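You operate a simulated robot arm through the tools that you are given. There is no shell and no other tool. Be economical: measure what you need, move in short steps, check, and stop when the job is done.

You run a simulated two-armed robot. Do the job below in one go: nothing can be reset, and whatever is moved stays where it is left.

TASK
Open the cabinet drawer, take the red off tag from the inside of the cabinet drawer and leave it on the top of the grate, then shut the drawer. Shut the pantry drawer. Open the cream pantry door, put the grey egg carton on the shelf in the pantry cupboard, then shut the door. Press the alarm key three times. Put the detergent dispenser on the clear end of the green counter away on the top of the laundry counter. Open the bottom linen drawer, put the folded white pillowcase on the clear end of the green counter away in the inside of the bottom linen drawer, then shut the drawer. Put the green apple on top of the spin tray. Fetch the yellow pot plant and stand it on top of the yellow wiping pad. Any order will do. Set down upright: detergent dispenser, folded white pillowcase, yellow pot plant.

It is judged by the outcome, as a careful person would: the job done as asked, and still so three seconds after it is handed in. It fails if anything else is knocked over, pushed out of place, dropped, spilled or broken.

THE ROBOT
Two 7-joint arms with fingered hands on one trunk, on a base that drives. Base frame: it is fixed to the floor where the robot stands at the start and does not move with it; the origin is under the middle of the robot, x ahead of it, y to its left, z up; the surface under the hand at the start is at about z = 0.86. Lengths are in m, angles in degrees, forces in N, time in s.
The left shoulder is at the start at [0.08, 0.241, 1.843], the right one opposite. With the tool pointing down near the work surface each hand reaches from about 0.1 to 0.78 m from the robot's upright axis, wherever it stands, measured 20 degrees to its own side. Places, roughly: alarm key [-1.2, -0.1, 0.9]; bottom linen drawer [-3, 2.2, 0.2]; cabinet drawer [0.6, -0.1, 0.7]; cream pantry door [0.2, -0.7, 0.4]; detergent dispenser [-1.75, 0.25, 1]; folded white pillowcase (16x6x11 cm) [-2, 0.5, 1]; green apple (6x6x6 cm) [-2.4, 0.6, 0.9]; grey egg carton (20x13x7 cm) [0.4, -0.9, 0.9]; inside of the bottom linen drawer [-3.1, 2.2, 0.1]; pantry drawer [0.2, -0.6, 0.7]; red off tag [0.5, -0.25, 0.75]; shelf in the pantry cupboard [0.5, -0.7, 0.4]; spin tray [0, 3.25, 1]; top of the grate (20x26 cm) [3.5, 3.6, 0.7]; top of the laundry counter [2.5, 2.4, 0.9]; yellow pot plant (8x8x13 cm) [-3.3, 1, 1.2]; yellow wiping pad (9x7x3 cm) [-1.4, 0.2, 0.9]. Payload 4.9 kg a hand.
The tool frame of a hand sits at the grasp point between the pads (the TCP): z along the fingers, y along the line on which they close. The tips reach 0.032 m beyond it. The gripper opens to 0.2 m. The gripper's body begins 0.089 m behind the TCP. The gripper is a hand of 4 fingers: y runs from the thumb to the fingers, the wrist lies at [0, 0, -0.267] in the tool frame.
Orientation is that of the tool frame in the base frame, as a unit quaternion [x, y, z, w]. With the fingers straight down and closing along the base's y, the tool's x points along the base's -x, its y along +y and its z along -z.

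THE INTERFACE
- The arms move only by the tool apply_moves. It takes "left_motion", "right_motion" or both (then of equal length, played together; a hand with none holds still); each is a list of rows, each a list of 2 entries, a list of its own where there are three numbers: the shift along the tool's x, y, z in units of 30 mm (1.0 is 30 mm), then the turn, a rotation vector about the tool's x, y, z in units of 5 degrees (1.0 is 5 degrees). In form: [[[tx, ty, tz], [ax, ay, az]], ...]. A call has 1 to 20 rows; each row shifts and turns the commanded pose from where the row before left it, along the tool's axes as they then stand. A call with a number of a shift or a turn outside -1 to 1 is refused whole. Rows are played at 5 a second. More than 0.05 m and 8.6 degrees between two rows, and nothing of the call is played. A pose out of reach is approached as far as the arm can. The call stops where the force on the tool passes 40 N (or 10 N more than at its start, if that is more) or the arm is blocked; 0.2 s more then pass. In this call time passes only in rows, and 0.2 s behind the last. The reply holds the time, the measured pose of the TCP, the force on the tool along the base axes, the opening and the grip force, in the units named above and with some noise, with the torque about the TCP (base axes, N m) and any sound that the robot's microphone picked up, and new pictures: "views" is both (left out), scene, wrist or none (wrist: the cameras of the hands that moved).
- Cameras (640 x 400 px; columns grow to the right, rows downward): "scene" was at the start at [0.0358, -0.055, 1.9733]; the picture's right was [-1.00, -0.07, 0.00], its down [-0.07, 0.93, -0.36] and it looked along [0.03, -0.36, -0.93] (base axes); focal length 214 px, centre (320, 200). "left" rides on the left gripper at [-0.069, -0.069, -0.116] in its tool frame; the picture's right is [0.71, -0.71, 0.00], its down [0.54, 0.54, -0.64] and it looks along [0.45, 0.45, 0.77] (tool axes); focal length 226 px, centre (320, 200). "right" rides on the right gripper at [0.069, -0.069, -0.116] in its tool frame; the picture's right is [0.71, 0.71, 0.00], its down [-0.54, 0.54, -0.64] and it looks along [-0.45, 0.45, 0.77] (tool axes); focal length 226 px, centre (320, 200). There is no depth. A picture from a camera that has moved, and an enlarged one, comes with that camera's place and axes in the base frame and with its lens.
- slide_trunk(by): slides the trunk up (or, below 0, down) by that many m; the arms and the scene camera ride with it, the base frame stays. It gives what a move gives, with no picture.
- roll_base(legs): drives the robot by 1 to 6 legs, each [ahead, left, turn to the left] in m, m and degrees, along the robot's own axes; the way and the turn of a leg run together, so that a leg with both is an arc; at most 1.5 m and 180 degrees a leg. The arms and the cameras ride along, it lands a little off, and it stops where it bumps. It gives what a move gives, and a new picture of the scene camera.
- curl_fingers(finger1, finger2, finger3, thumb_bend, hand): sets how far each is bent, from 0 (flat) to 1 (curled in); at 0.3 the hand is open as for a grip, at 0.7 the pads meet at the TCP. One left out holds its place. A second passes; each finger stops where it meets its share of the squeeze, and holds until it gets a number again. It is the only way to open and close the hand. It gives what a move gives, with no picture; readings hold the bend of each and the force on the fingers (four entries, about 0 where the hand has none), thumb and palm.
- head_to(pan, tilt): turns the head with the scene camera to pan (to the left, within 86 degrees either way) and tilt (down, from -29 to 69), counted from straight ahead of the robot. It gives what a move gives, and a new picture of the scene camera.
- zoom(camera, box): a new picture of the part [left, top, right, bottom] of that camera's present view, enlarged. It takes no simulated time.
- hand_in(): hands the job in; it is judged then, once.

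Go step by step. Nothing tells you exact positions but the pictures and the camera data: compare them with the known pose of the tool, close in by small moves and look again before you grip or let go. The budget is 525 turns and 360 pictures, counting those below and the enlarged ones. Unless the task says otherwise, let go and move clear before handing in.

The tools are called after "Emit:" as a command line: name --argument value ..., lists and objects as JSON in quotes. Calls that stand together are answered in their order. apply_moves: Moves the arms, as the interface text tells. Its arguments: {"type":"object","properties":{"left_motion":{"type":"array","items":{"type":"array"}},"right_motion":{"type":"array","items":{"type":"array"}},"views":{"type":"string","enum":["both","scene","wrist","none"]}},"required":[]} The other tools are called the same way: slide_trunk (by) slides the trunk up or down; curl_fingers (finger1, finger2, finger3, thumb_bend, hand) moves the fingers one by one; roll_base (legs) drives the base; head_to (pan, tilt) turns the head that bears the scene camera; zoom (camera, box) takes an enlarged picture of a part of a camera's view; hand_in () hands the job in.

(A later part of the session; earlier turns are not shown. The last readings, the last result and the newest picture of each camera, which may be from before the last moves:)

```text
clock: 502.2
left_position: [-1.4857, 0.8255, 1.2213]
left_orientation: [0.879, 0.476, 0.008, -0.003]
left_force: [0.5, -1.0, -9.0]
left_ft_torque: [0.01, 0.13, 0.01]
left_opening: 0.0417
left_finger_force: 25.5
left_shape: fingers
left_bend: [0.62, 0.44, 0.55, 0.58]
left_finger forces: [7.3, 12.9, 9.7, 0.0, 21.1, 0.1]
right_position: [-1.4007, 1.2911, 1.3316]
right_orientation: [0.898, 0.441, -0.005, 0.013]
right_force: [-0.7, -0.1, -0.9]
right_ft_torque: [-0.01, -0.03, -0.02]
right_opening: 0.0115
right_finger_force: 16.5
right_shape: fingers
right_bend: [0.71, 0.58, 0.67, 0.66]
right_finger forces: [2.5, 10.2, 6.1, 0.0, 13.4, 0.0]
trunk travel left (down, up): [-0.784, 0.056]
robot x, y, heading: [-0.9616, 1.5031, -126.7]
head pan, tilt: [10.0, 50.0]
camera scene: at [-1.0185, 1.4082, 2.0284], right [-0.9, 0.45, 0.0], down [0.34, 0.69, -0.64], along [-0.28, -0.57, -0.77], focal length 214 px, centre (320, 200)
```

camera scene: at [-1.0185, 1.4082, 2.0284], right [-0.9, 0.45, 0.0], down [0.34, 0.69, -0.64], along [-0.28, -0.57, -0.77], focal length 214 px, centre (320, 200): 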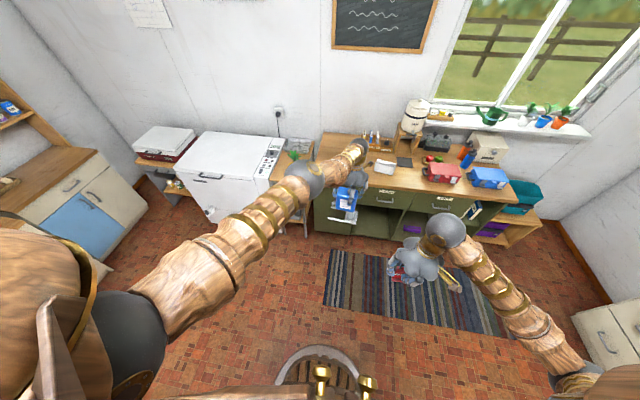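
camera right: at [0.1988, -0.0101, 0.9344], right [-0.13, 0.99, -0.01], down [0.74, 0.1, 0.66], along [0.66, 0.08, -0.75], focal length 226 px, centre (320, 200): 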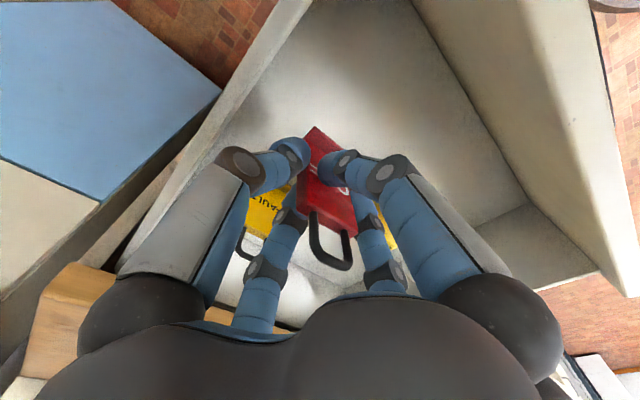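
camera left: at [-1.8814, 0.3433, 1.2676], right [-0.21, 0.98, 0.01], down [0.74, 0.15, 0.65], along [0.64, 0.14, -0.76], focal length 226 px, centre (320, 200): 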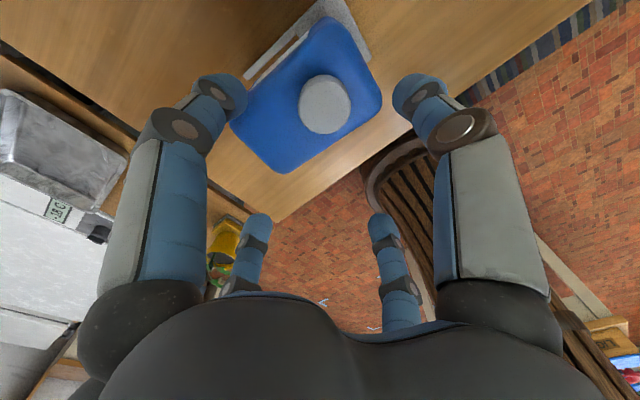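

Securely held (about 0.9 kg). I retract the arm and drive to the laundry side of the room.

Emit:
apply_moves --left_motion '[[[1, 0.3, 0], [0, 0, 0]], [[1, 0.3, 0], [0, 0, 0]], [[1, 0.3, 0], [0, 0, 0]], [[1, 0.3, 0], [0, 0, 0]], [[1, 0.3, 0], [0, 0, 0]], [[1, 0.3, 0], [0, 0, 0]], [[1, 0.3, 0], [0, 0, 0]], [[1, 0.3, 0], [0, 0, 0]], [[1, 0.3, 0], [0, 0, 0]], [[1, 0.3, 0], [0, 0, 0]], [[1, 0.3, 0], [0, 0, 0]], [[1, 0.3, 0], [0, 0, 0]]]' --views "none"

Emit:
roll_base --legs '[[0, 0, 90], [1.25, 0, 0], [0, 0, 90], [1.4, 0, 0], [0.6, 0, 0]]'

Emit:
head_to --pan -50 --tilt 35

```text
clock: 504.8
left_position: [-1.4699, 0.8693, 1.1408]
left_orientation: [0.879, 0.476, 0.008, -0.002]
left_force: [-0.7, 0.0, -8.6]
left_ft_torque: [-0.03, 0.15, -0.01]
left_opening: 0.0409
left_finger_force: 25.5
left_shape: fingers
left_bend: [0.62, 0.44, 0.55, 0.59]
left_finger forces: [7.2, 13.2, 9.7, 0.0, 20.7, 0.0]
left hand out of reach, approached as far as the arm can: row 1, 2, 3, 4, 5, 6, 7, 8, 9, 10, 11, 12
right_position: [-1.3973, 1.2917, 1.3327]
right_orientation: [0.897, 0.441, -0.006, 0.014]
right_force: [0.0, 0.3, 0.6]
right_ft_torque: [-0.02, -0.01, 0.01]
right_opening: 0.0117
right_finger_force: 16.2
right_shape: fingers
right_bend: [0.71, 0.58, 0.67, 0.66]
right_finger forces: [2.6, 10.3, 6.0, 0.0, 13.5, 0.0]
trunk travel left (down, up): [-0.784, 0.056]
robot x, y, heading: [-0.965, 1.5041, -126.4]
head pan, tilt: [10.0, 50.0]
```

```text
clock: 516.2
left_position: [0.7796, 0.4726, 1.1394]
left_orientation: [0.144, 0.99, -0.002, -0.01]
left_force: [-0.8, 0.5, -8.2]
left_ft_torque: [-0.15, -0.04, 0.01]
left_opening: 0.0376
left_finger_force: 25.2
left_shape: fingers
left_bend: [0.62, 0.43, 0.55, 0.6]
left_finger forces: [7.6, 13.9, 8.4, 0.1, 20.7, 0.0]
right_position: [0.3662, 0.4224, 1.333]
right_orientation: [0.169, 0.985, 0.008, 0.013]
right_force: [-0.5, -0.5, 0.2]
right_ft_torque: [0.01, 0.01, 0.0]
right_opening: 0.0114
right_finger_force: 16.2
right_shape: fingers
right_bend: [0.71, 0.58, 0.67, 0.66]
right_finger forces: [2.2, 10.2, 6.0, 0.1, 13.6, 0.1]
trunk travel left (down, up): [-0.784, 0.056]
robot x, y, heading: [0.0328, 0.768, -18.1]
head pan, tilt: [10.0, 50.0]
stopped in leg 3: the force on the tool passed its limit at 131 N (the readings are from after the stop); the commanded pose is now the measured one
camera scene: at [0.1366, 0.7489, 2.0289], right [-0.14, -0.99, 0.0], down [-0.76, 0.11, -0.64], along [0.64, -0.09, -0.77], focal length 214 px, centre (320, 200)
```

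scene: 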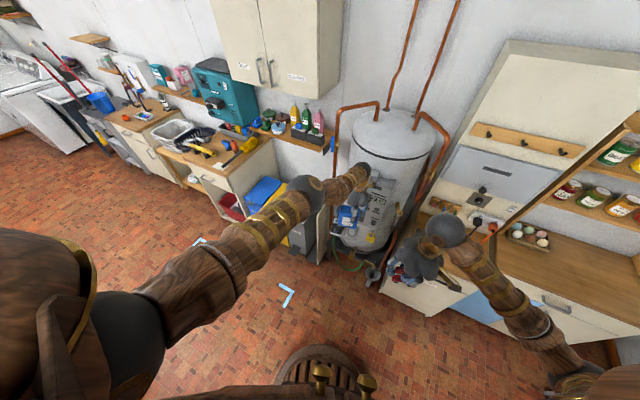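

```text
clock: 517.5
left_position: [0.7805, 0.4717, 1.1405]
left_orientation: [0.144, 0.99, -0.002, -0.009]
left_force: [-0.9, -0.8, -9.1]
left_ft_torque: [-0.14, -0.12, -0.09]
left_opening: 0.0371
left_finger_force: 25.0
left_shape: fingers
left_bend: [0.62, 0.43, 0.55, 0.6]
left_finger forces: [7.5, 14.0, 8.3, 0.0, 20.5, 0.0]
right_position: [0.3682, 0.422, 1.3323]
right_orientation: [0.168, 0.986, 0.007, 0.012]
right_force: [-0.6, 0.1, -0.1]
right_ft_torque: [-0.02, 0.01, 0.0]
right_opening: 0.0113
right_finger_force: 15.8
right_shape: fingers
right_bend: [0.71, 0.58, 0.67, 0.66]
right_finger forces: [2.1, 10.1, 6.0, 0.0, 13.7, 0.1]
trunk travel left (down, up): [-0.784, 0.056]
robot x, y, heading: [0.0304, 0.7617, -18.1]
head pan, tilt: [-50.0, 35.0]
camera scene: at [0.0948, 0.677, 2.0505], right [-0.93, -0.37, 0.0], down [-0.21, 0.53, -0.82], along [0.3, -0.76, -0.57], focal length 214 px, centre (320, 200)
```

scene: 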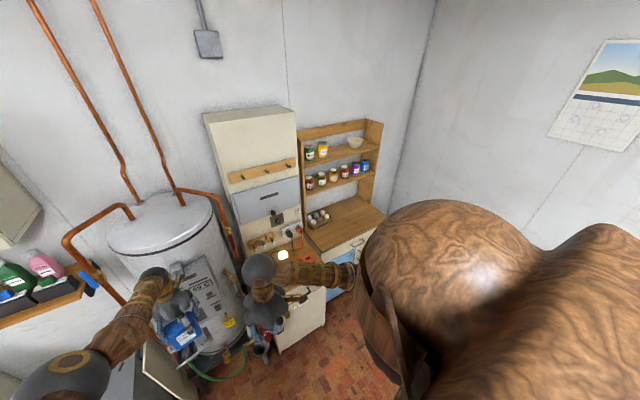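

The jug touched the boiler casing while I turned; it's still held. I turn back, retreat, and turn with more room, then drive along the corridor.

Emit:
roll_base --legs '[[0, 0, -18.5], [-0.32, -0.1, 0], [0, 0, 90]]'

Emit:
head_to --pan 0 --tilt 35

```text
clock: 524.5
left_position: [0.2503, 1.4856, 1.1397]
left_orientation: [-0.451, 0.892, -0.008, -0.008]
left_force: [0.5, -1.4, -9.2]
left_ft_torque: [-0.06, -0.16, -0.03]
left_opening: 0.0374
left_finger_force: 24.3
left_shape: fingers
left_bend: [0.62, 0.43, 0.55, 0.6]
left_finger forces: [7.3, 14.0, 7.4, 0.0, 20.4, 0.1]
right_position: [0.1571, 1.0792, 1.3322]
right_orientation: [-0.429, 0.903, 0.013, 0.007]
right_force: [0.2, -0.4, -0.2]
right_ft_torque: [0.0, 0.0, 0.01]
right_opening: 0.0112
right_finger_force: 15.7
right_shape: fingers
right_bend: [0.71, 0.58, 0.67, 0.66]
right_finger forces: [1.9, 9.5, 5.8, 0.0, 13.3, 0.1]
trunk travel left (down, up): [-0.784, 0.056]
robot x, y, heading: [-0.2842, 0.8811, 52.0]
head pan, tilt: [-50.0, 35.0]
camera scene: at [-0.1723, 0.907, 2.0504], right [0.04, -1.0, 0.0], down [-0.57, -0.02, -0.82], along [0.82, 0.03, -0.57], focal length 214 px, centre (320, 200)
```

scene: 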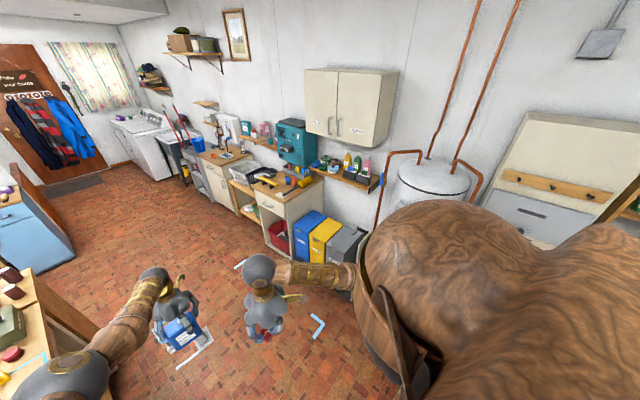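

```text
clock: 525.7
left_position: [0.2491, 1.4848, 1.1401]
left_orientation: [-0.451, 0.892, -0.006, -0.007]
left_force: [0.9, -1.1, -8.3]
left_ft_torque: [-0.02, -0.18, -0.02]
left_opening: 0.0376
left_finger_force: 24.1
left_shape: fingers
left_bend: [0.62, 0.43, 0.55, 0.6]
left_finger forces: [7.3, 14.0, 7.4, 0.0, 20.4, 0.0]
right_position: [0.1571, 1.0786, 1.3331]
right_orientation: [-0.429, 0.903, 0.014, 0.005]
right_force: [-1.0, -0.4, -0.7]
right_ft_torque: [-0.04, 0.04, 0.01]
right_opening: 0.0116
right_finger_force: 15.3
right_shape: fingers
right_bend: [0.71, 0.58, 0.67, 0.66]
right_finger forces: [2.0, 9.5, 6.0, 0.0, 13.4, 0.1]
trunk travel left (down, up): [-0.784, 0.056]
robot x, y, heading: [-0.2822, 0.8787, 52.2]
head pan, tilt: [0.0, 35.0]
camera scene: at [-0.2066, 0.974, 2.0504], right [0.79, -0.62, 0.0], down [-0.35, -0.45, -0.82], along [0.5, 0.64, -0.57], focal length 214 px, centre (320, 200)
```

scene: 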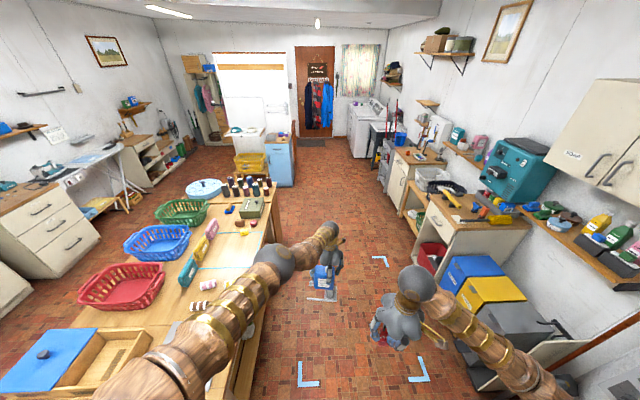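

Clear corridor. I drive ahead along it to the laundry counter.

Emit:
roll_base --legs '[[0, -0.2, 0], [1.4, 0, 0], [1.2, 0, 0]]'

Emit:
head_to --pan -55 --tilt 40

```text
clock: 539.6
left_position: [2.0473, 3.386, 1.141]
left_orientation: [-0.441, 0.898, -0.007, -0.006]
left_force: [0.4, -1.2, -9.2]
left_ft_torque: [-0.04, -0.17, 0.0]
left_opening: 0.0372
left_finger_force: 24.5
left_shape: fingers
left_bend: [0.62, 0.43, 0.55, 0.6]
left_finger forces: [7.3, 14.1, 7.4, 0.0, 20.3, 0.0]
right_position: [1.9441, 2.9839, 1.333]
right_orientation: [-0.418, 0.909, 0.013, 0.006]
right_force: [-0.1, 0.1, -1.3]
right_ft_torque: [0.01, -0.07, 0.0]
right_opening: 0.0113
right_finger_force: 15.4
right_shape: fingers
right_bend: [0.71, 0.58, 0.67, 0.66]
right_finger forces: [1.9, 9.5, 5.8, 0.0, 13.3, 0.0]
trunk travel left (down, up): [-0.784, 0.056]
robot x, y, heading: [1.4974, 2.7941, 50.6]
head pan, tilt: [0.0, 35.0]
camera scene: at [1.5775, 2.8872, 2.0506], right [0.77, -0.64, 0.0], down [-0.36, -0.44, -0.82], along [0.52, 0.63, -0.57], focal length 214 px, centre (320, 200)
```

scene: 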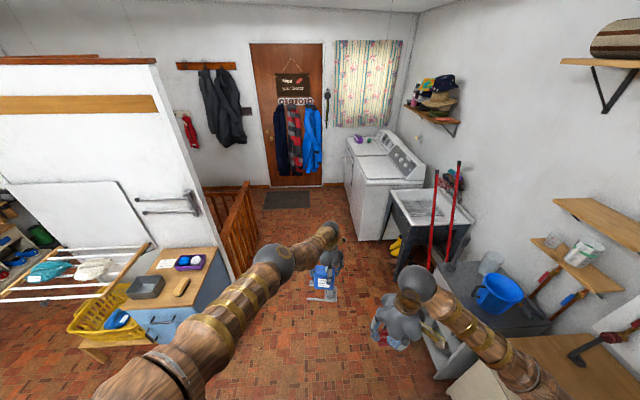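

```text
clock: 540.8
left_position: [2.0476, 3.3887, 1.1394]
left_orientation: [-0.441, 0.898, -0.006, -0.007]
left_force: [-0.3, 0.3, -9.0]
left_ft_torque: [-0.09, -0.19, 0.02]
left_opening: 0.0374
left_finger_force: 24.7
left_shape: fingers
left_bend: [0.62, 0.43, 0.55, 0.6]
left_finger forces: [7.3, 14.1, 7.4, 0.0, 20.1, 0.0]
right_position: [1.9445, 2.9845, 1.3325]
right_orientation: [-0.418, 0.908, 0.013, 0.007]
right_force: [0.2, -0.2, -0.7]
right_ft_torque: [0.04, 0.04, 0.03]
right_opening: 0.0112
right_finger_force: 15.4
right_shape: fingers
right_bend: [0.71, 0.58, 0.67, 0.66]
right_finger forces: [2.0, 9.5, 5.9, 0.0, 13.2, 0.1]
trunk travel left (down, up): [-0.784, 0.056]
robot x, y, heading: [1.5033, 2.7966, 50.4]
head pan, tilt: [-55.0, 40.0]
camera scene: at [1.6072, 2.8138, 2.0429], right [-0.08, -1.0, 0.0], down [-0.64, 0.05, -0.77], along [0.76, -0.06, -0.64], focal length 214 px, centre (320, 200)
```

scene: 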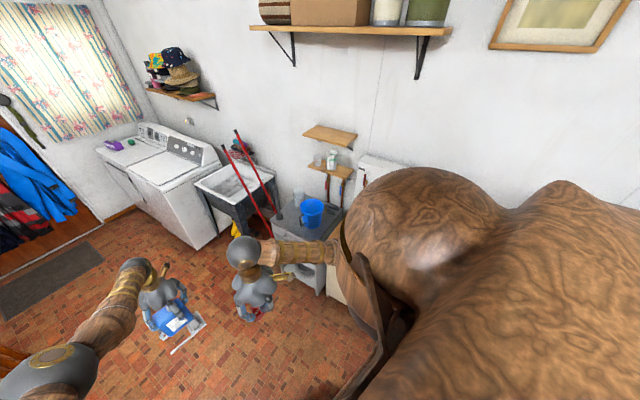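

I shift left a little and turn to face the laundry counter.

Emit:
roll_base --legs '[[0.2, 0.22, 0], [0, 0, -87]]'

Emit:
head_to --pan 0 --tilt 42

```text
clock: 546.6
left_position: [2.0843, 2.5819, 1.1393]
left_orientation: [0.293, 0.956, 0.0, -0.01]
left_force: [0.8, -0.2, -9.0]
left_ft_torque: [-0.18, 0.04, -0.01]
left_opening: 0.0372
left_finger_force: 23.8
left_shape: fingers
left_bend: [0.62, 0.43, 0.56, 0.6]
left_finger forces: [7.1, 14.0, 7.0, 0.0, 20.0, 0.1]
right_position: [1.6751, 2.6583, 1.3326]
right_orientation: [0.317, 0.948, 0.006, 0.013]
right_force: [-0.1, 0.1, -0.2]
right_ft_torque: [0.02, 0.0, 0.04]
right_opening: 0.0095
right_finger_force: 14.3
right_shape: fingers
right_bend: [0.71, 0.59, 0.67, 0.66]
right_finger forces: [2.7, 8.9, 5.4, 0.0, 12.1, 0.0]
trunk travel left (down, up): [-0.784, 0.056]
robot x, y, heading: [1.4555, 3.0872, -35.9]
head pan, tilt: [-55.0, 40.0]
camera scene: at [1.4837, 2.9868, 2.0429], right [-1.0, 0.01, 0.0], down [0.01, 0.64, -0.77], along [-0.01, -0.77, -0.64], focal length 214 px, centre (320, 200)
```

scene: 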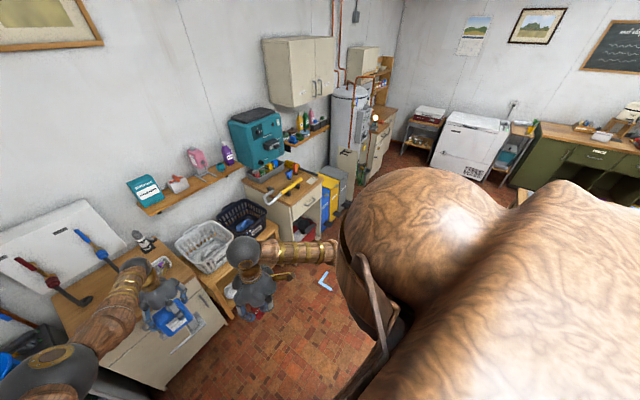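

```text
clock: 547.8
left_position: [2.0838, 2.581, 1.1404]
left_orientation: [0.293, 0.956, 0.0, -0.01]
left_force: [0.6, -1.1, -8.9]
left_ft_torque: [-0.16, 0.04, -0.02]
left_opening: 0.037
left_finger_force: 23.7
left_shape: fingers
left_bend: [0.62, 0.43, 0.56, 0.6]
left_finger forces: [7.1, 14.1, 7.1, 0.1, 19.9, 0.0]
right_position: [1.6741, 2.6582, 1.3328]
right_orientation: [0.317, 0.948, 0.006, 0.014]
right_force: [-0.1, 0.2, -1.1]
right_ft_torque: [0.02, 0.02, 0.01]
right_opening: 0.0092
right_finger_force: 14.3
right_shape: fingers
right_bend: [0.71, 0.59, 0.67, 0.66]
right_finger forces: [2.6, 8.8, 5.5, 0.0, 12.1, 0.0]
trunk travel left (down, up): [-0.784, 0.056]
robot x, y, heading: [1.4521, 3.0888, -35.9]
head pan, tilt: [0.0, 42.0]
camera scene: at [1.552, 3.0224, 2.0399], right [-0.59, -0.81, 0.0], down [-0.54, 0.39, -0.74], along [0.6, -0.44, -0.67], focal length 214 px, centre (320, 200)
```

scene: 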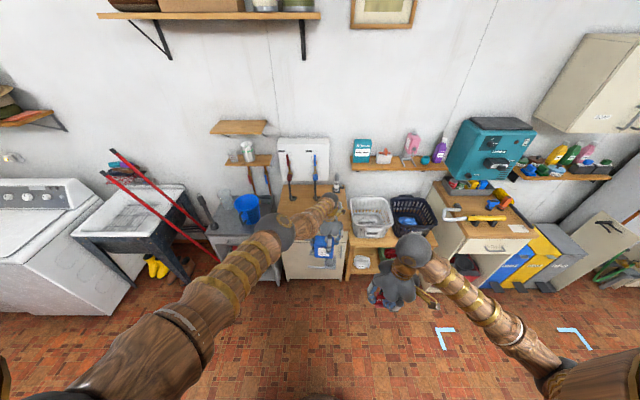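

The counter's front half ahead is clear. I bring the jug over it.

Emit:
roll_base --legs '[[0.36, 0.035, 0]]'

Emit:
zoom --camera "scene" --box '[240, 150, 420, 280]'

```text
clock: 550.1
left_position: [2.3922, 2.4017, 1.1409]
left_orientation: [0.292, 0.956, 0.001, -0.009]
left_force: [-0.1, -0.4, -8.7]
left_ft_torque: [-0.19, 0.01, -0.01]
left_opening: 0.0372
left_finger_force: 24.9
left_shape: fingers
left_bend: [0.62, 0.43, 0.56, 0.6]
left_finger forces: [7.0, 14.0, 7.2, 0.0, 20.0, 0.0]
right_position: [1.9831, 2.478, 1.3337]
right_orientation: [0.316, 0.949, 0.005, 0.015]
right_force: [0.9, 0.7, 0.0]
right_ft_torque: [0.01, 0.01, 0.01]
right_opening: 0.0097
right_finger_force: 14.4
right_shape: fingers
right_bend: [0.71, 0.59, 0.67, 0.66]
right_finger forces: [2.5, 9.0, 5.5, 0.0, 12.1, 0.0]
trunk travel left (down, up): [-0.784, 0.056]
robot x, y, heading: [1.7713, 2.9103, -36.2]
head pan, tilt: [0.0, 42.0]
camera scene: at [1.8588, 2.8441, 2.0403], right [-0.58, -0.81, 0.0], down [-0.54, 0.39, -0.74], along [0.6, -0.43, -0.67], focal length 214 px, centre (320, 200)
```

scene: 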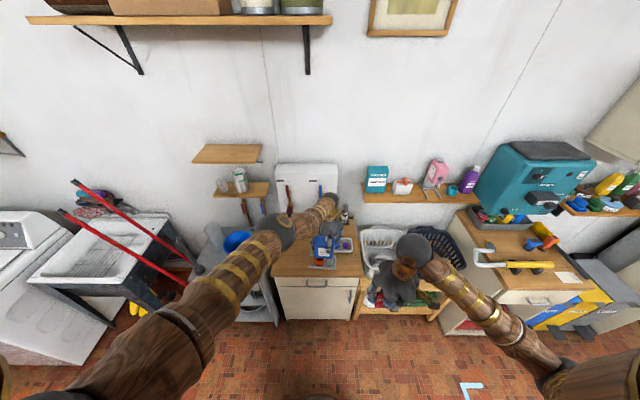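

```text
3.08 times, centred on (330, 215) of scene
camera zoom: at [1.8588, 2.8441, 2.0403], right [-0.58, -0.81, 0.0], down [-0.54, 0.39, -0.74], along [0.6, -0.43, -0.67], focal length 660 px, centre (289, 154)
```

zoom: 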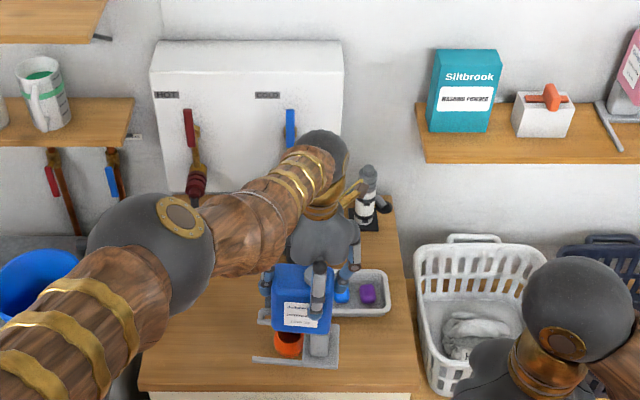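

An orange item stands below, so I raise, shift left to the clear front-left of the counter, and check.

Emit:
slide_trunk --by 0.055

Emit:
roll_base --legs '[[0.02, 0.19, 0]]'

Emit:
zoom --camera "left" --box '[0, 0, 640, 400]'

```text
clock: 551.1
left_position: [2.3947, 2.4005, 1.1931]
left_orientation: [0.292, 0.956, 0.0, -0.011]
left_force: [0.2, -0.6, -9.2]
left_ft_torque: [-0.17, 0.04, 0.0]
left_opening: 0.0372
left_finger_force: 23.9
left_shape: fingers
left_bend: [0.62, 0.43, 0.56, 0.6]
left_finger forces: [7.2, 14.0, 7.1, 0.0, 19.9, 0.1]
right_position: [1.9856, 2.4768, 1.3877]
right_orientation: [0.316, 0.949, 0.005, 0.014]
right_force: [0.2, -0.8, -0.4]
right_ft_torque: [-0.02, 0.03, 0.0]
right_opening: 0.0093
right_finger_force: 14.8
right_shape: fingers
right_bend: [0.71, 0.59, 0.67, 0.66]
right_finger forces: [2.6, 8.9, 5.6, 0.0, 12.0, 0.0]
trunk travel left (down, up): [-0.839, 0.001]
robot x, y, heading: [1.7669, 2.91, -35.8]
head pan, tilt: [0.0, 42.0]
```

```text
clock: 552.6
left_position: [2.5186, 2.5389, 1.1951]
left_orientation: [0.294, 0.956, 0.002, -0.009]
left_force: [-0.2, -0.6, -9.0]
left_ft_torque: [-0.14, 0.06, 0.02]
left_opening: 0.037
left_finger_force: 23.7
left_shape: fingers
left_bend: [0.62, 0.43, 0.56, 0.6]
left_finger forces: [7.1, 13.7, 7.1, 0.0, 20.1, 0.1]
right_position: [2.1089, 2.6154, 1.3868]
right_orientation: [0.318, 0.948, 0.008, 0.015]
right_force: [-0.2, 0.2, -1.2]
right_ft_torque: [0.05, 0.0, 0.01]
right_opening: 0.0094
right_finger_force: 15.1
right_shape: fingers
right_bend: [0.71, 0.59, 0.67, 0.66]
right_finger forces: [2.6, 9.0, 5.4, 0.1, 12.2, 0.0]
trunk travel left (down, up): [-0.839, 0.001]
robot x, y, heading: [1.895, 3.0501, -36.2]
head pan, tilt: [0.0, 42.0]
camera scene: at [1.9858, 2.9781, 2.0949], right [-0.58, -0.81, 0.0], down [-0.54, 0.39, -0.74], along [0.6, -0.43, -0.67], focal length 214 px, centre (320, 200)
```

scene: 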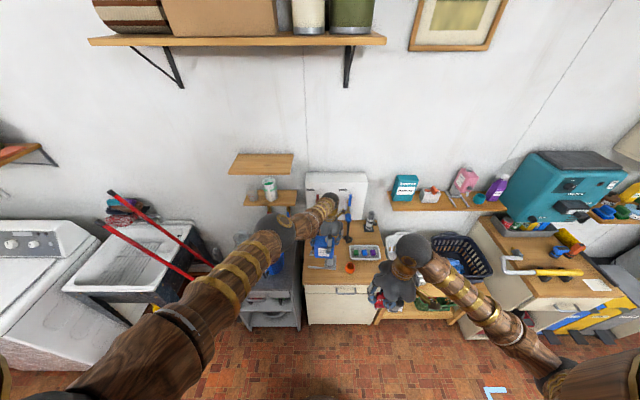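

```text
1.00 times, centred on (320, 200) of left (not enlarged: the box is as wide or as high as the picture)
camera zoom: at [2.5395, 2.4429, 1.3092], right [-0.98, -0.19, 0.02], down [-0.13, 0.75, 0.65], along [-0.13, 0.64, -0.76], focal length 226 px, centre (320, 200)
```

zoom: 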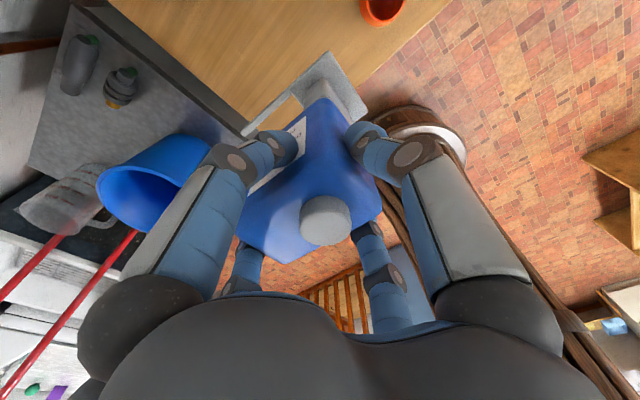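

Emit:
roll_base --legs '[[0.06, 0, 0]]'

Emit:
slide_trunk --by -0.08

Emit:
apply_moves --left_motion '[[[0, 0, 0.2], [0, 0, 0]], [[0, 0, 0.2], [0, 0, 0]], [[0, 0, 0.2], [0, 0, 0]], [[0, 0, 0.2], [0, 0, 0]], [[0, 0, 0.2], [0, 0, 0]]]' --views "wrist"

```text
clock: 553.6
left_position: [2.5606, 2.5154, 1.2028]
left_orientation: [0.292, 0.956, -0.002, -0.006]
left_force: [-1.2, 0.9, -7.3]
left_ft_torque: [-0.21, 0.01, 0.01]
left_opening: 0.0371
left_finger_force: 24.8
left_shape: fingers
left_bend: [0.62, 0.43, 0.56, 0.6]
left_finger forces: [7.1, 14.0, 7.5, 0.0, 19.8, 0.1]
right_position: [2.1509, 2.5934, 1.3919]
right_orientation: [0.317, 0.948, 0.005, 0.019]
right_force: [0.0, 1.6, -0.2]
right_ft_torque: [-0.07, -0.1, -0.01]
right_opening: 0.0095
right_finger_force: 14.2
right_shape: fingers
right_bend: [0.71, 0.59, 0.67, 0.66]
right_finger forces: [2.4, 8.9, 5.5, 0.1, 12.0, 0.1]
trunk travel left (down, up): [-0.839, 0.001]
robot x, y, heading: [1.9393, 3.0162, -35.6]
head pan, tilt: [0.0, 42.0]
camera scene: at [2.0234, 2.9614, 2.0961], right [-0.58, -0.81, 0.0], down [-0.54, 0.39, -0.75], along [0.61, -0.44, -0.66], focal length 214 px, centre (320, 200)
```

scene: 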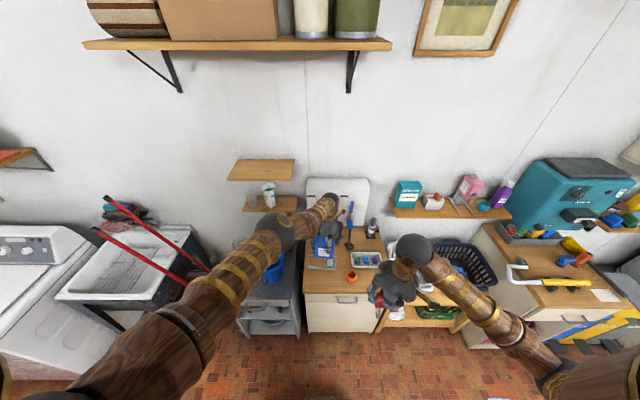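

```text
clock: 554.8
left_position: [2.5706, 2.5058, 1.1114]
left_orientation: [0.292, 0.956, 0.001, -0.012]
left_force: [0.1, -1.5, -9.5]
left_ft_torque: [-0.14, 0.08, -0.01]
left_opening: 0.0371
left_finger_force: 24.4
left_shape: fingers
left_bend: [0.62, 0.43, 0.56, 0.6]
left_finger forces: [7.4, 13.9, 7.4, 0.1, 19.7, 0.0]
right_position: [2.1626, 2.582, 1.306]
right_orientation: [0.316, 0.949, 0.007, 0.011]
right_force: [-0.5, -0.3, -0.1]
right_ft_torque: [0.06, 0.01, -0.01]
right_opening: 0.0093
right_finger_force: 14.9
right_shape: fingers
right_bend: [0.71, 0.59, 0.67, 0.66]
right_finger forces: [2.6, 9.0, 5.5, 0.1, 12.2, 0.1]
trunk travel left (down, up): [-0.759, 0.081]
robot x, y, heading: [1.9375, 3.0152, -35.6]
head pan, tilt: [0.0, 42.0]
```

```text
clock: 556.0
left_position: [2.5637, 2.5175, 1.0878]
left_orientation: [0.292, 0.956, 0.0, -0.01]
left_force: [-0.4, -0.6, -8.2]
left_ft_torque: [-0.15, 0.02, 0.04]
left_opening: 0.037
left_finger_force: 24.5
left_shape: fingers
left_bend: [0.62, 0.43, 0.56, 0.6]
left_finger forces: [7.4, 13.9, 7.3, 0.1, 19.7, 0.0]
left hand out of reach, approached as far as the arm can: row 3, 4
right_position: [2.1582, 2.5842, 1.3064]
right_orientation: [0.317, 0.948, 0.006, 0.014]
right_force: [-0.5, -0.5, -1.1]
right_ft_torque: [0.0, -0.02, 0.06]
right_opening: 0.0094
right_finger_force: 15.0
right_shape: fingers
right_bend: [0.71, 0.59, 0.67, 0.66]
right_finger forces: [2.6, 8.9, 5.5, 0.0, 12.1, 0.1]
trunk travel left (down, up): [-0.759, 0.081]
robot x, y, heading: [1.9373, 3.0162, -35.8]
head pan, tilt: [0.0, 42.0]
camera left: at [2.5851, 2.4223, 1.202], right [-0.98, -0.19, 0.02], down [-0.13, 0.75, 0.65], along [-0.14, 0.64, -0.76], focal length 226 px, centre (320, 200)
```

left: 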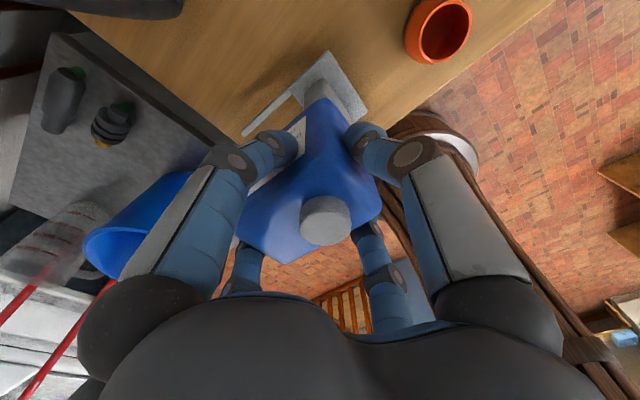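

Emit:
slide_trunk --by -0.02

Emit:
slide_trunk --by -0.015

```text
clock: 556.6
left_position: [2.5638, 2.518, 1.0668]
left_orientation: [0.292, 0.956, 0.001, -0.011]
left_force: [-0.5, 0.3, -8.6]
left_ft_torque: [-0.16, 0.07, -0.01]
left_opening: 0.0369
left_finger_force: 24.5
left_shape: fingers
left_bend: [0.62, 0.43, 0.56, 0.6]
left_finger forces: [7.5, 13.9, 7.6, 0.0, 19.6, 0.0]
right_position: [2.1589, 2.5843, 1.2872]
right_orientation: [0.316, 0.949, 0.006, 0.014]
right_force: [-0.1, -0.4, -0.2]
right_ft_torque: [-0.01, 0.0, -0.01]
right_opening: 0.0093
right_finger_force: 14.4
right_shape: fingers
right_bend: [0.71, 0.59, 0.67, 0.66]
right_finger forces: [2.7, 8.8, 5.5, 0.0, 12.1, 0.0]
trunk travel left (down, up): [-0.739, 0.101]
robot x, y, heading: [1.9399, 3.0179, -35.6]
head pan, tilt: [0.0, 42.0]
```

```text
clock: 557.2
left_position: [2.5659, 2.5172, 1.0627]
left_orientation: [0.292, 0.956, -0.002, -0.006]
left_force: [-5.1, 8.0, 23.6]
left_ft_torque: [0.36, 0.44, -0.25]
left_opening: 0.0361
left_finger_force: 29.2
left_shape: fingers
left_bend: [0.62, 0.42, 0.55, 0.6]
left_finger forces: [7.7, 18.6, 10.2, 0.0, 22.7, 0.0]
right_position: [2.1551, 2.5872, 1.276]
right_orientation: [0.316, 0.949, 0.005, 0.015]
right_force: [0.1, -0.4, -0.1]
right_ft_torque: [-0.01, -0.02, 0.01]
right_opening: 0.0094
right_finger_force: 14.7
right_shape: fingers
right_bend: [0.71, 0.59, 0.67, 0.66]
right_finger forces: [2.6, 8.9, 5.5, 0.0, 12.2, 0.0]
trunk travel left (down, up): [-0.726, 0.114]
robot x, y, heading: [1.9403, 3.0134, -35.6]
head pan, tilt: [0.0, 42.0]
stopped: the force on the tool passed its limit at 41 N (the readings are from after the stop); the commanded pose is now the measured one
```

Contact. Release and lift off.

Emit:
curl_fingers --hand "left" --finger1 0.4 --finger2 0.38 --finger3 0.4 --thumb_bend 0.4

Emit:
slide_trunk --by 0.2

Emit:
zoom --camera "left" --box '[0, 0, 640, 400]'

```text
clock: 558.2
left_position: [2.5676, 2.5146, 1.0577]
left_orientation: [0.292, 0.957, -0.001, -0.007]
left_force: [0.0, -0.6, 0.2]
left_ft_torque: [-0.04, 0.03, 0.0]
left_opening: 0.1051
left_finger_force: 0.0
left_shape: fingers
left_bend: [0.4, 0.38, 0.4, 0.4]
left_finger forces: [0.0, 0.0, 0.0, 0.1, 0.0, 0.1]
right_position: [2.1592, 2.5845, 1.2729]
right_orientation: [0.317, 0.948, 0.005, 0.013]
right_force: [-0.4, -0.2, -0.4]
right_ft_torque: [-0.01, 0.01, 0.0]
right_opening: 0.0095
right_finger_force: 15.0
right_shape: fingers
right_bend: [0.71, 0.59, 0.67, 0.66]
right_finger forces: [2.6, 8.9, 5.6, 0.0, 12.0, 0.1]
trunk travel left (down, up): [-0.726, 0.114]
robot x, y, heading: [1.9422, 3.0173, -35.6]
head pan, tilt: [0.0, 42.0]
```

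```text
clock: 559.6
left_position: [2.567, 2.515, 1.1729]
left_orientation: [0.291, 0.957, -0.002, -0.006]
left_force: [0.0, -0.1, -0.6]
left_ft_torque: [0.03, 0.01, 0.0]
left_opening: 0.1048
left_finger_force: 0.0
left_shape: fingers
left_bend: [0.4, 0.38, 0.4, 0.4]
left_finger forces: [0.0, 0.0, 0.0, 0.1, 0.0, 0.0]
right_position: [2.1583, 2.5855, 1.3885]
right_orientation: [0.316, 0.949, 0.006, 0.014]
right_force: [-1.2, -0.7, -0.4]
right_ft_torque: [0.05, 0.0, 0.01]
right_opening: 0.0093
right_finger_force: 14.6
right_shape: fingers
right_bend: [0.71, 0.59, 0.67, 0.66]
right_finger forces: [2.6, 8.8, 5.4, 0.1, 12.1, 0.0]
right hand out of reach, approached as far as the arm can: row 1
trunk travel left (down, up): [-0.84, 0.0]
robot x, y, heading: [1.9418, 3.0169, -35.7]
head pan, tilt: [0.0, 42.0]
```

```text
1.00 times, centred on (320, 200) of left (not enlarged: the box is as wide or as high as the picture)
camera zoom: at [2.5882, 2.4203, 1.289], right [-0.98, -0.19, 0.01], down [-0.14, 0.75, 0.64], along [-0.13, 0.63, -0.76], focal length 226 px, centre (320, 200)
```

zoom: 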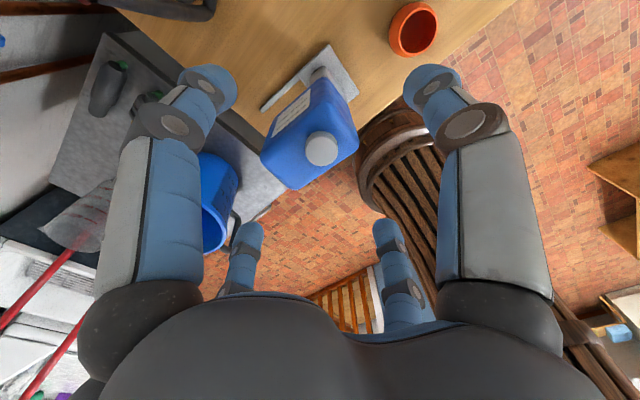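

The dispenser stands upright on the laundry counter. Now the tag: I back off and move along to the sink where the grate is.

Emit:
apply_moves --left_motion '[[[0, 0, -1], [0, 0, 0]], [[0, 0, -1], [0, 0, 0]]]' --views "none"

Emit:
roll_base --legs '[[-0.45, 0, 0], [0, 1.2, 0]]'

Emit:
zoom --camera "scene" --box '[180, 110, 480, 300]'

```text
clock: 560.2
left_position: [2.5669, 2.5159, 1.2347]
left_orientation: [0.294, 0.956, -0.002, -0.005]
left_force: [0.3, 0.3, -0.7]
left_ft_torque: [-0.02, -0.01, 0.02]
left_opening: 0.1053
left_finger_force: 0.0
left_shape: fingers
left_bend: [0.4, 0.38, 0.4, 0.4]
left_finger forces: [0.1, 0.0, 0.1, 0.1, 0.0, 0.0]
right_position: [2.1573, 2.5863, 1.3891]
right_orientation: [0.317, 0.948, 0.006, 0.015]
right_force: [-0.3, -0.2, -0.1]
right_ft_torque: [-0.03, -0.01, 0.03]
right_opening: 0.0094
right_finger_force: 14.4
right_shape: fingers
right_bend: [0.71, 0.59, 0.67, 0.66]
right_finger forces: [2.6, 9.0, 5.5, 0.0, 12.1, 0.0]
trunk travel left (down, up): [-0.84, 0.0]
robot x, y, heading: [1.9404, 3.0163, -35.9]
head pan, tilt: [0.0, 42.0]
```

```text
clock: 568.6
left_position: [2.8905, 3.7303, 1.2349]
left_orientation: [0.295, 0.955, -0.002, -0.005]
left_force: [0.5, -0.6, 0.0]
left_ft_torque: [0.03, -0.03, 0.02]
left_opening: 0.1051
left_finger_force: 0.1
left_shape: fingers
left_bend: [0.4, 0.38, 0.4, 0.4]
left_finger forces: [0.0, 0.0, 0.1, 0.0, 0.1, 0.1]
right_position: [2.4824, 3.8038, 1.3876]
right_orientation: [0.319, 0.947, 0.007, 0.014]
right_force: [-0.8, -0.5, -0.8]
right_ft_torque: [0.01, 0.02, 0.0]
right_opening: 0.0094
right_finger_force: 14.9
right_shape: fingers
right_bend: [0.71, 0.59, 0.67, 0.66]
right_finger forces: [2.7, 8.9, 5.4, 0.0, 12.1, 0.0]
trunk travel left (down, up): [-0.84, 0.0]
robot x, y, heading: [2.268, 4.2393, -35.9]
head pan, tilt: [0.0, 42.0]
camera scene: at [2.3606, 4.1687, 2.0955], right [-0.59, -0.81, 0.0], down [-0.54, 0.4, -0.74], along [0.6, -0.44, -0.67], focal length 214 px, centre (320, 200)
```

scene: 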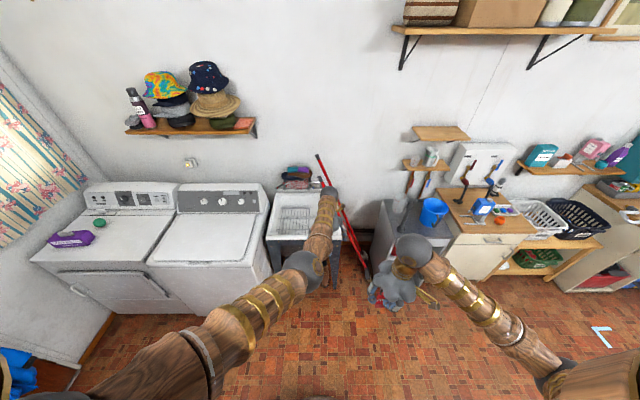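

```text
2.11 times, centred on (330, 205) of scene
camera zoom: at [2.3606, 4.1687, 2.0955], right [-0.59, -0.81, 0.0], down [-0.54, 0.4, -0.74], along [0.6, -0.44, -0.67], focal length 452 px, centre (299, 190)
```

zoom: 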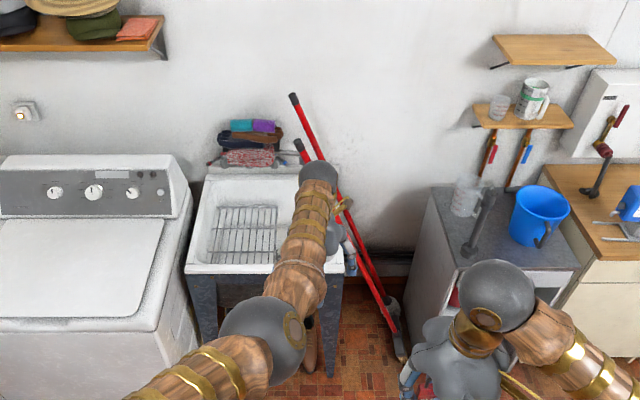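

The wire grate lies in the sink basin. I raise the left hand out of the way, line up, lower the trunk and reach over the basin with the tag.

Emit:
apply_moves --left_motion '[[[0, 0, -1], [0, 0, 0]], [[0, 0, -1], [0, 0, 0]], [[0, 0, -1], [0, 0, 0]], [[0, 0, -1], [0, 0, 0]], [[0, 0, -1], [0, 0, 0]], [[0, 0, -1], [0, 0, 0]], [[0, 0, -1], [0, 0, 0]], [[0, 0, -1], [0, 0, 0]], [[0, 0, -1], [0, 0, 0]]]' --views "none"

Emit:
roll_base --legs '[[0, 0.46, 0], [0.6, 0, 0]]'

Emit:
slide_trunk --by -0.33

Emit:
apply_moves --right_motion '[[[-1, 0, 0], [0, 0, 0]], [[-1, 0, 0], [0, 0, 0]], [[-1, 0, 0], [0, 0, 0]], [[-1, 0, 0], [0, 0, 0]], [[-1, 0, 0], [0, 0, 0]], [[-1, 0, 0], [0, 0, 0]], [[-1, 0, 0], [0, 0, 0]], [[-1, 0, 0], [0, 0, 0]], [[-1, 0, 0], [0, 0, 0]], [[-1, 0, 0], [0, 0, 0]], [[-1, 0, 0], [0, 0, 0]]]' --views "wrist"

```text
clock: 570.6
left_position: [2.8937, 3.7318, 1.5048]
left_orientation: [0.295, 0.955, -0.002, -0.006]
left_force: [-0.1, 0.6, -0.3]
left_ft_torque: [-0.02, -0.02, 0.01]
left_opening: 0.1054
left_finger_force: 0.0
left_shape: fingers
left_bend: [0.4, 0.38, 0.4, 0.4]
left_finger forces: [0.0, 0.0, 0.0, 0.0, 0.1, 0.0]
right_position: [2.4806, 3.8049, 1.3881]
right_orientation: [0.319, 0.948, 0.005, 0.013]
right_force: [0.6, -1.3, -1.5]
right_ft_torque: [0.0, 0.01, -0.03]
right_opening: 0.0095
right_finger_force: 14.3
right_shape: fingers
right_bend: [0.71, 0.59, 0.67, 0.66]
right_finger forces: [2.7, 8.9, 5.5, 0.1, 12.1, 0.0]
trunk travel left (down, up): [-0.84, 0.0]
robot x, y, heading: [2.2663, 4.2357, -36.3]
head pan, tilt: [0.0, 42.0]
```

```text
clock: 576.0
left_position: [3.6013, 3.7831, 1.5078]
left_orientation: [0.296, 0.955, -0.004, -0.004]
left_force: [-1.0, 0.1, -0.3]
left_ft_torque: [0.02, -0.04, -0.01]
left_opening: 0.1051
left_finger_force: 0.0
left_shape: fingers
left_bend: [0.4, 0.38, 0.4, 0.4]
left_finger forces: [0.1, 0.0, 0.1, 0.1, 0.1, 0.1]
right_position: [3.1895, 3.8569, 1.3893]
right_orientation: [0.321, 0.947, 0.005, 0.014]
right_force: [-1.0, -0.7, -0.5]
right_ft_torque: [-0.01, -0.01, 0.0]
right_opening: 0.0094
right_finger_force: 14.8
right_shape: fingers
right_bend: [0.71, 0.59, 0.67, 0.66]
right_finger forces: [2.7, 9.0, 5.5, 0.0, 12.2, 0.1]
trunk travel left (down, up): [-0.84, 0.0]
robot x, y, heading: [2.9838, 4.2869, -36.0]
head pan, tilt: [0.0, 42.0]
stopped in leg 2: the robot was blocked; the commanded pose is now the measured one
camera scene: at [3.0687, 4.2241, 2.0959], right [-0.59, -0.81, 0.0], down [-0.54, 0.39, -0.74], along [0.6, -0.44, -0.67], focal length 214 px, centre (320, 200)
```

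scene: 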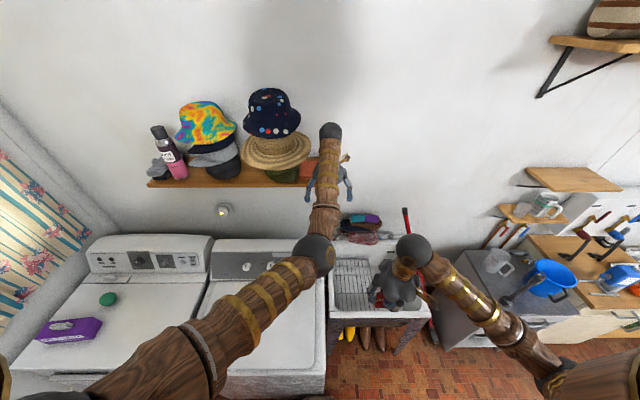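

```text
clock: 579.2
left_position: [3.6047, 3.7815, 1.1761]
left_orientation: [0.296, 0.955, -0.003, -0.005]
left_force: [1.1, -0.5, 0.7]
left_ft_torque: [0.02, 0.0, 0.0]
left_opening: 0.1053
left_finger_force: 0.1
left_shape: fingers
left_bend: [0.4, 0.38, 0.4, 0.4]
left_finger forces: [0.0, 0.0, 0.0, 0.0, 0.0, 0.0]
right_position: [3.1933, 3.8542, 1.0576]
right_orientation: [0.321, 0.947, 0.006, 0.014]
right_force: [-0.5, 0.4, -0.4]
right_ft_torque: [-0.02, -0.02, 0.04]
right_opening: 0.0092
right_finger_force: 14.4
right_shape: fingers
right_bend: [0.71, 0.59, 0.67, 0.66]
right_finger forces: [2.7, 9.0, 5.5, 0.0, 12.1, 0.0]
trunk travel left (down, up): [-0.51, 0.33]
robot x, y, heading: [2.9782, 4.2864, -36.3]
head pan, tilt: [0.0, 42.0]
```

```text
clock: 581.6
left_position: [3.6048, 3.7798, 1.175]
left_orientation: [0.297, 0.955, -0.003, -0.006]
left_force: [1.1, -0.2, 0.0]
left_ft_torque: [0.0, 0.03, 0.0]
left_opening: 0.1053
left_finger_force: 0.0
left_shape: fingers
left_bend: [0.4, 0.38, 0.4, 0.4]
left_finger forces: [0.0, 0.1, 0.0, 0.0, 0.0, 0.1]
right_position: [3.4552, 3.6541, 1.0669]
right_orientation: [0.32, 0.947, 0.005, 0.014]
right_force: [0.2, 0.4, 0.2]
right_ft_torque: [0.0, 0.04, 0.0]
right_opening: 0.0092
right_finger_force: 13.9
right_shape: fingers
right_bend: [0.71, 0.59, 0.67, 0.66]
right_finger forces: [2.5, 9.1, 5.5, 0.1, 12.0, 0.0]
trunk travel left (down, up): [-0.51, 0.33]
robot x, y, heading: [2.9805, 4.2888, -36.2]
head pan, tilt: [0.0, 42.0]
camera right: at [3.3558, 3.6417, 1.1798], right [-0.13, 0.99, 0.0], down [0.74, 0.1, 0.67], along [0.66, 0.09, -0.75], focal length 226 px, centre (320, 200)
```

right: 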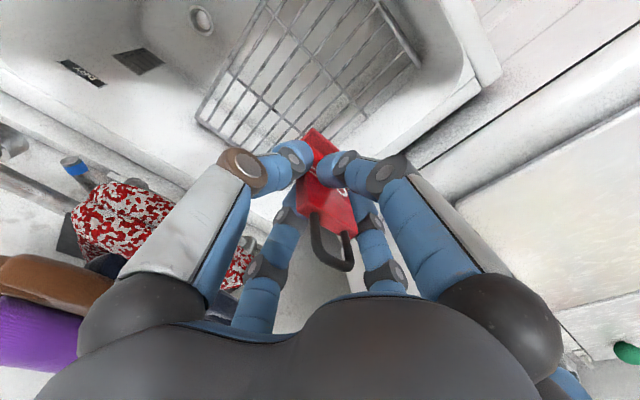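

Emit:
apply_moves --right_motion '[[[0, 0, 0.95], [0, 0, 0]], [[0, 0, 0.95], [0, 0, 0]], [[0, 0, 0.95], [0, 0, 0]], [[0, 0, 0.95], [0, 0, 0]], [[0, 0, 0.95], [0, 0, 0]], [[0, 0, 0.95], [0, 0, 0]], [[0, 0, 0.95], [0, 0, 0]], [[0, 0, 0.95], [0, 0, 0]], [[0, 0, 0.4], [0, 0, 0]], [[0, 0, 0.3], [0, 0, 0]], [[0, 0, 0.2], [0, 0, 0]], [[0, 0, 0.2], [0, 0, 0]]]' --views "wrist"

```text
clock: 584.2
left_position: [3.6056, 3.782, 1.1756]
left_orientation: [0.297, 0.955, -0.002, -0.005]
left_force: [0.2, 0.0, 0.5]
left_ft_torque: [-0.01, 0.02, -0.01]
left_opening: 0.1052
left_finger_force: 0.1
left_shape: fingers
left_bend: [0.4, 0.38, 0.4, 0.4]
left_finger forces: [0.1, 0.1, 0.0, 0.0, 0.0, 0.0]
right_position: [3.462, 3.6552, 0.8055]
right_orientation: [0.321, 0.947, 0.005, 0.014]
right_force: [0.3, -0.1, -0.5]
right_ft_torque: [0.03, -0.01, -0.03]
right_opening: 0.0094
right_finger_force: 14.5
right_shape: fingers
right_bend: [0.71, 0.59, 0.67, 0.66]
right_finger forces: [2.4, 9.3, 5.5, 0.1, 11.9, 0.1]
trunk travel left (down, up): [-0.51, 0.33]
robot x, y, heading: [2.9804, 4.2905, -36.4]
head pan, tilt: [0.0, 42.0]
camera right: at [3.3621, 3.6424, 0.9181], right [-0.13, 0.99, 0.0], down [0.74, 0.1, 0.67], along [0.66, 0.09, -0.75], focal length 226 px, centre (320, 200)
```

right: 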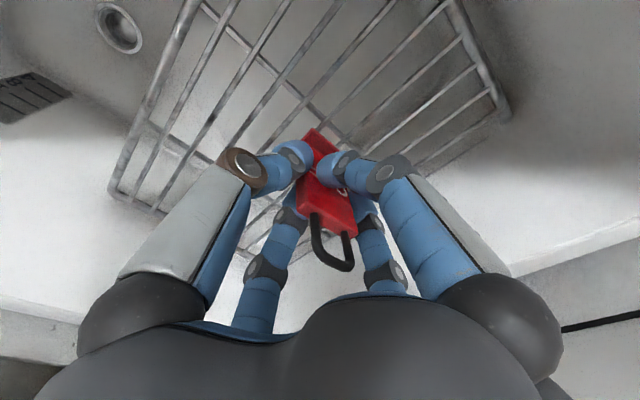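

Emit:
apply_moves --right_motion '[[[0, 0, 0.3], [0, 0, 0]], [[0, 0, 0.3], [0, 0, 0]], [[0, 0, 0.2], [0, 0, 0]], [[0, 0, 0.2], [0, 0, 0]], [[0, 0, 0.15], [0, 0, 0]], [[0, 0, 0.15], [0, 0, 0]], [[0, 0, 0.15], [0, 0, 0]], [[0, 0, 0.15], [0, 0, 0]]]' --views "none"

```text
clock: 586.0
left_position: [3.6034, 3.7823, 1.1775]
left_orientation: [0.297, 0.955, -0.003, -0.005]
left_force: [0.2, -0.8, -0.4]
left_ft_torque: [-0.02, -0.01, 0.03]
left_opening: 0.1052
left_finger_force: 0.2
left_shape: fingers
left_bend: [0.4, 0.38, 0.4, 0.4]
left_finger forces: [0.0, 0.0, 0.1, 0.1, 0.0, 0.0]
right_position: [3.4636, 3.656, 0.7587]
right_orientation: [0.32, 0.947, 0.005, 0.015]
right_force: [0.2, -0.6, 16.8]
right_ft_torque: [0.05, -0.26, -0.01]
right_opening: 0.006
right_finger_force: 18.0
right_shape: fingers
right_bend: [0.71, 0.58, 0.67, 0.67]
right_finger forces: [5.3, 11.0, 6.6, 0.1, 12.9, 0.1]
trunk travel left (down, up): [-0.51, 0.33]
robot x, y, heading: [2.9773, 4.2873, -35.9]
head pan, tilt: [0.0, 42.0]
```

Contact. I release the tag and lift off.

Emit:
curl_fingers --hand "right" --finger1 0.5 --finger2 0.5 --finger3 0.5 --thumb_bend 0.5

Emit:
apply_moves --right_motion '[[[0, 0, -0.5], [0, 0, 0]], [[0, 0, -1], [0, 0, 0]], [[0, 0, -1], [0, 0, 0]], [[0, 0, -1], [0, 0, 0]], [[0, 0, -1], [0, 0, 0]], [[0, 0, -1], [0, 0, 0]], [[0, 0, -1], [0, 0, 0]], [[0, 0, -1], [0, 0, 0]], [[0, 0, -1], [0, 0, 0]], [[0, 0, -1], [0, 0, 0]]]' --views "wrist"

```text
clock: 587.0
left_position: [3.6058, 3.7809, 1.1748]
left_orientation: [0.296, 0.955, -0.003, -0.006]
left_force: [0.7, 0.7, 0.1]
left_ft_torque: [-0.01, 0.0, 0.02]
left_opening: 0.1054
left_finger_force: 0.0
left_shape: fingers
left_bend: [0.4, 0.38, 0.4, 0.4]
left_finger forces: [0.1, 0.0, 0.1, 0.1, 0.1, 0.0]
right_position: [3.464, 3.6544, 0.7564]
right_orientation: [0.321, 0.947, 0.006, 0.013]
right_force: [0.0, 0.3, 0.7]
right_ft_torque: [-0.01, 0.0, 0.02]
right_opening: 0.0687
right_finger_force: 0.0
right_shape: fingers
right_bend: [0.5, 0.5, 0.5, 0.5]
right_finger forces: [0.0, 0.0, 0.1, 0.0, 0.1, 0.0]
trunk travel left (down, up): [-0.51, 0.33]
robot x, y, heading: [2.9778, 4.2869, -36.2]
head pan, tilt: [0.0, 42.0]
```

```text
clock: 589.2
left_position: [3.6045, 3.7807, 1.1747]
left_orientation: [0.296, 0.955, -0.003, -0.006]
left_force: [0.6, 0.4, -0.1]
left_ft_torque: [0.01, 0.0, 0.0]
left_opening: 0.1053
left_finger_force: 0.0
left_shape: fingers
left_bend: [0.4, 0.38, 0.4, 0.4]
left_finger forces: [0.1, 0.1, 0.0, 0.1, 0.0, 0.1]
right_position: [3.4554, 3.6553, 1.0416]
right_orientation: [0.321, 0.947, 0.006, 0.014]
right_force: [-0.3, -0.1, 0.5]
right_ft_torque: [-0.02, -0.03, 0.0]
right_opening: 0.0687
right_finger_force: 0.1
right_shape: fingers
right_bend: [0.5, 0.5, 0.5, 0.5]
right_finger forces: [0.1, 0.1, 0.0, 0.0, 0.1, 0.0]
trunk travel left (down, up): [-0.51, 0.33]
robot x, y, heading: [2.9779, 4.2895, -36.0]
head pan, tilt: [0.0, 42.0]
camera right: at [3.3551, 3.6426, 1.1554], right [-0.13, 0.99, 0.0], down [0.74, 0.1, 0.67], along [0.66, 0.09, -0.75], focal length 226 px, centre (320, 200)
```

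right: 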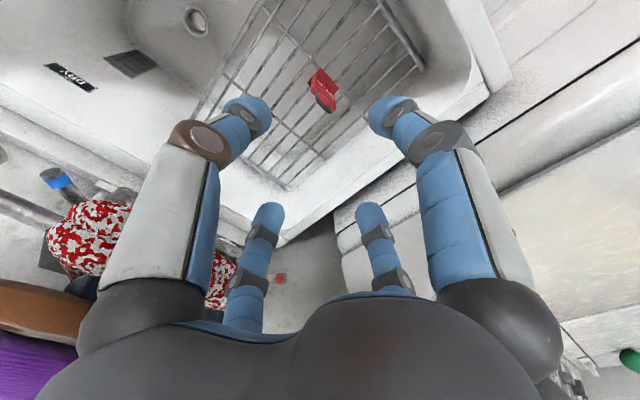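

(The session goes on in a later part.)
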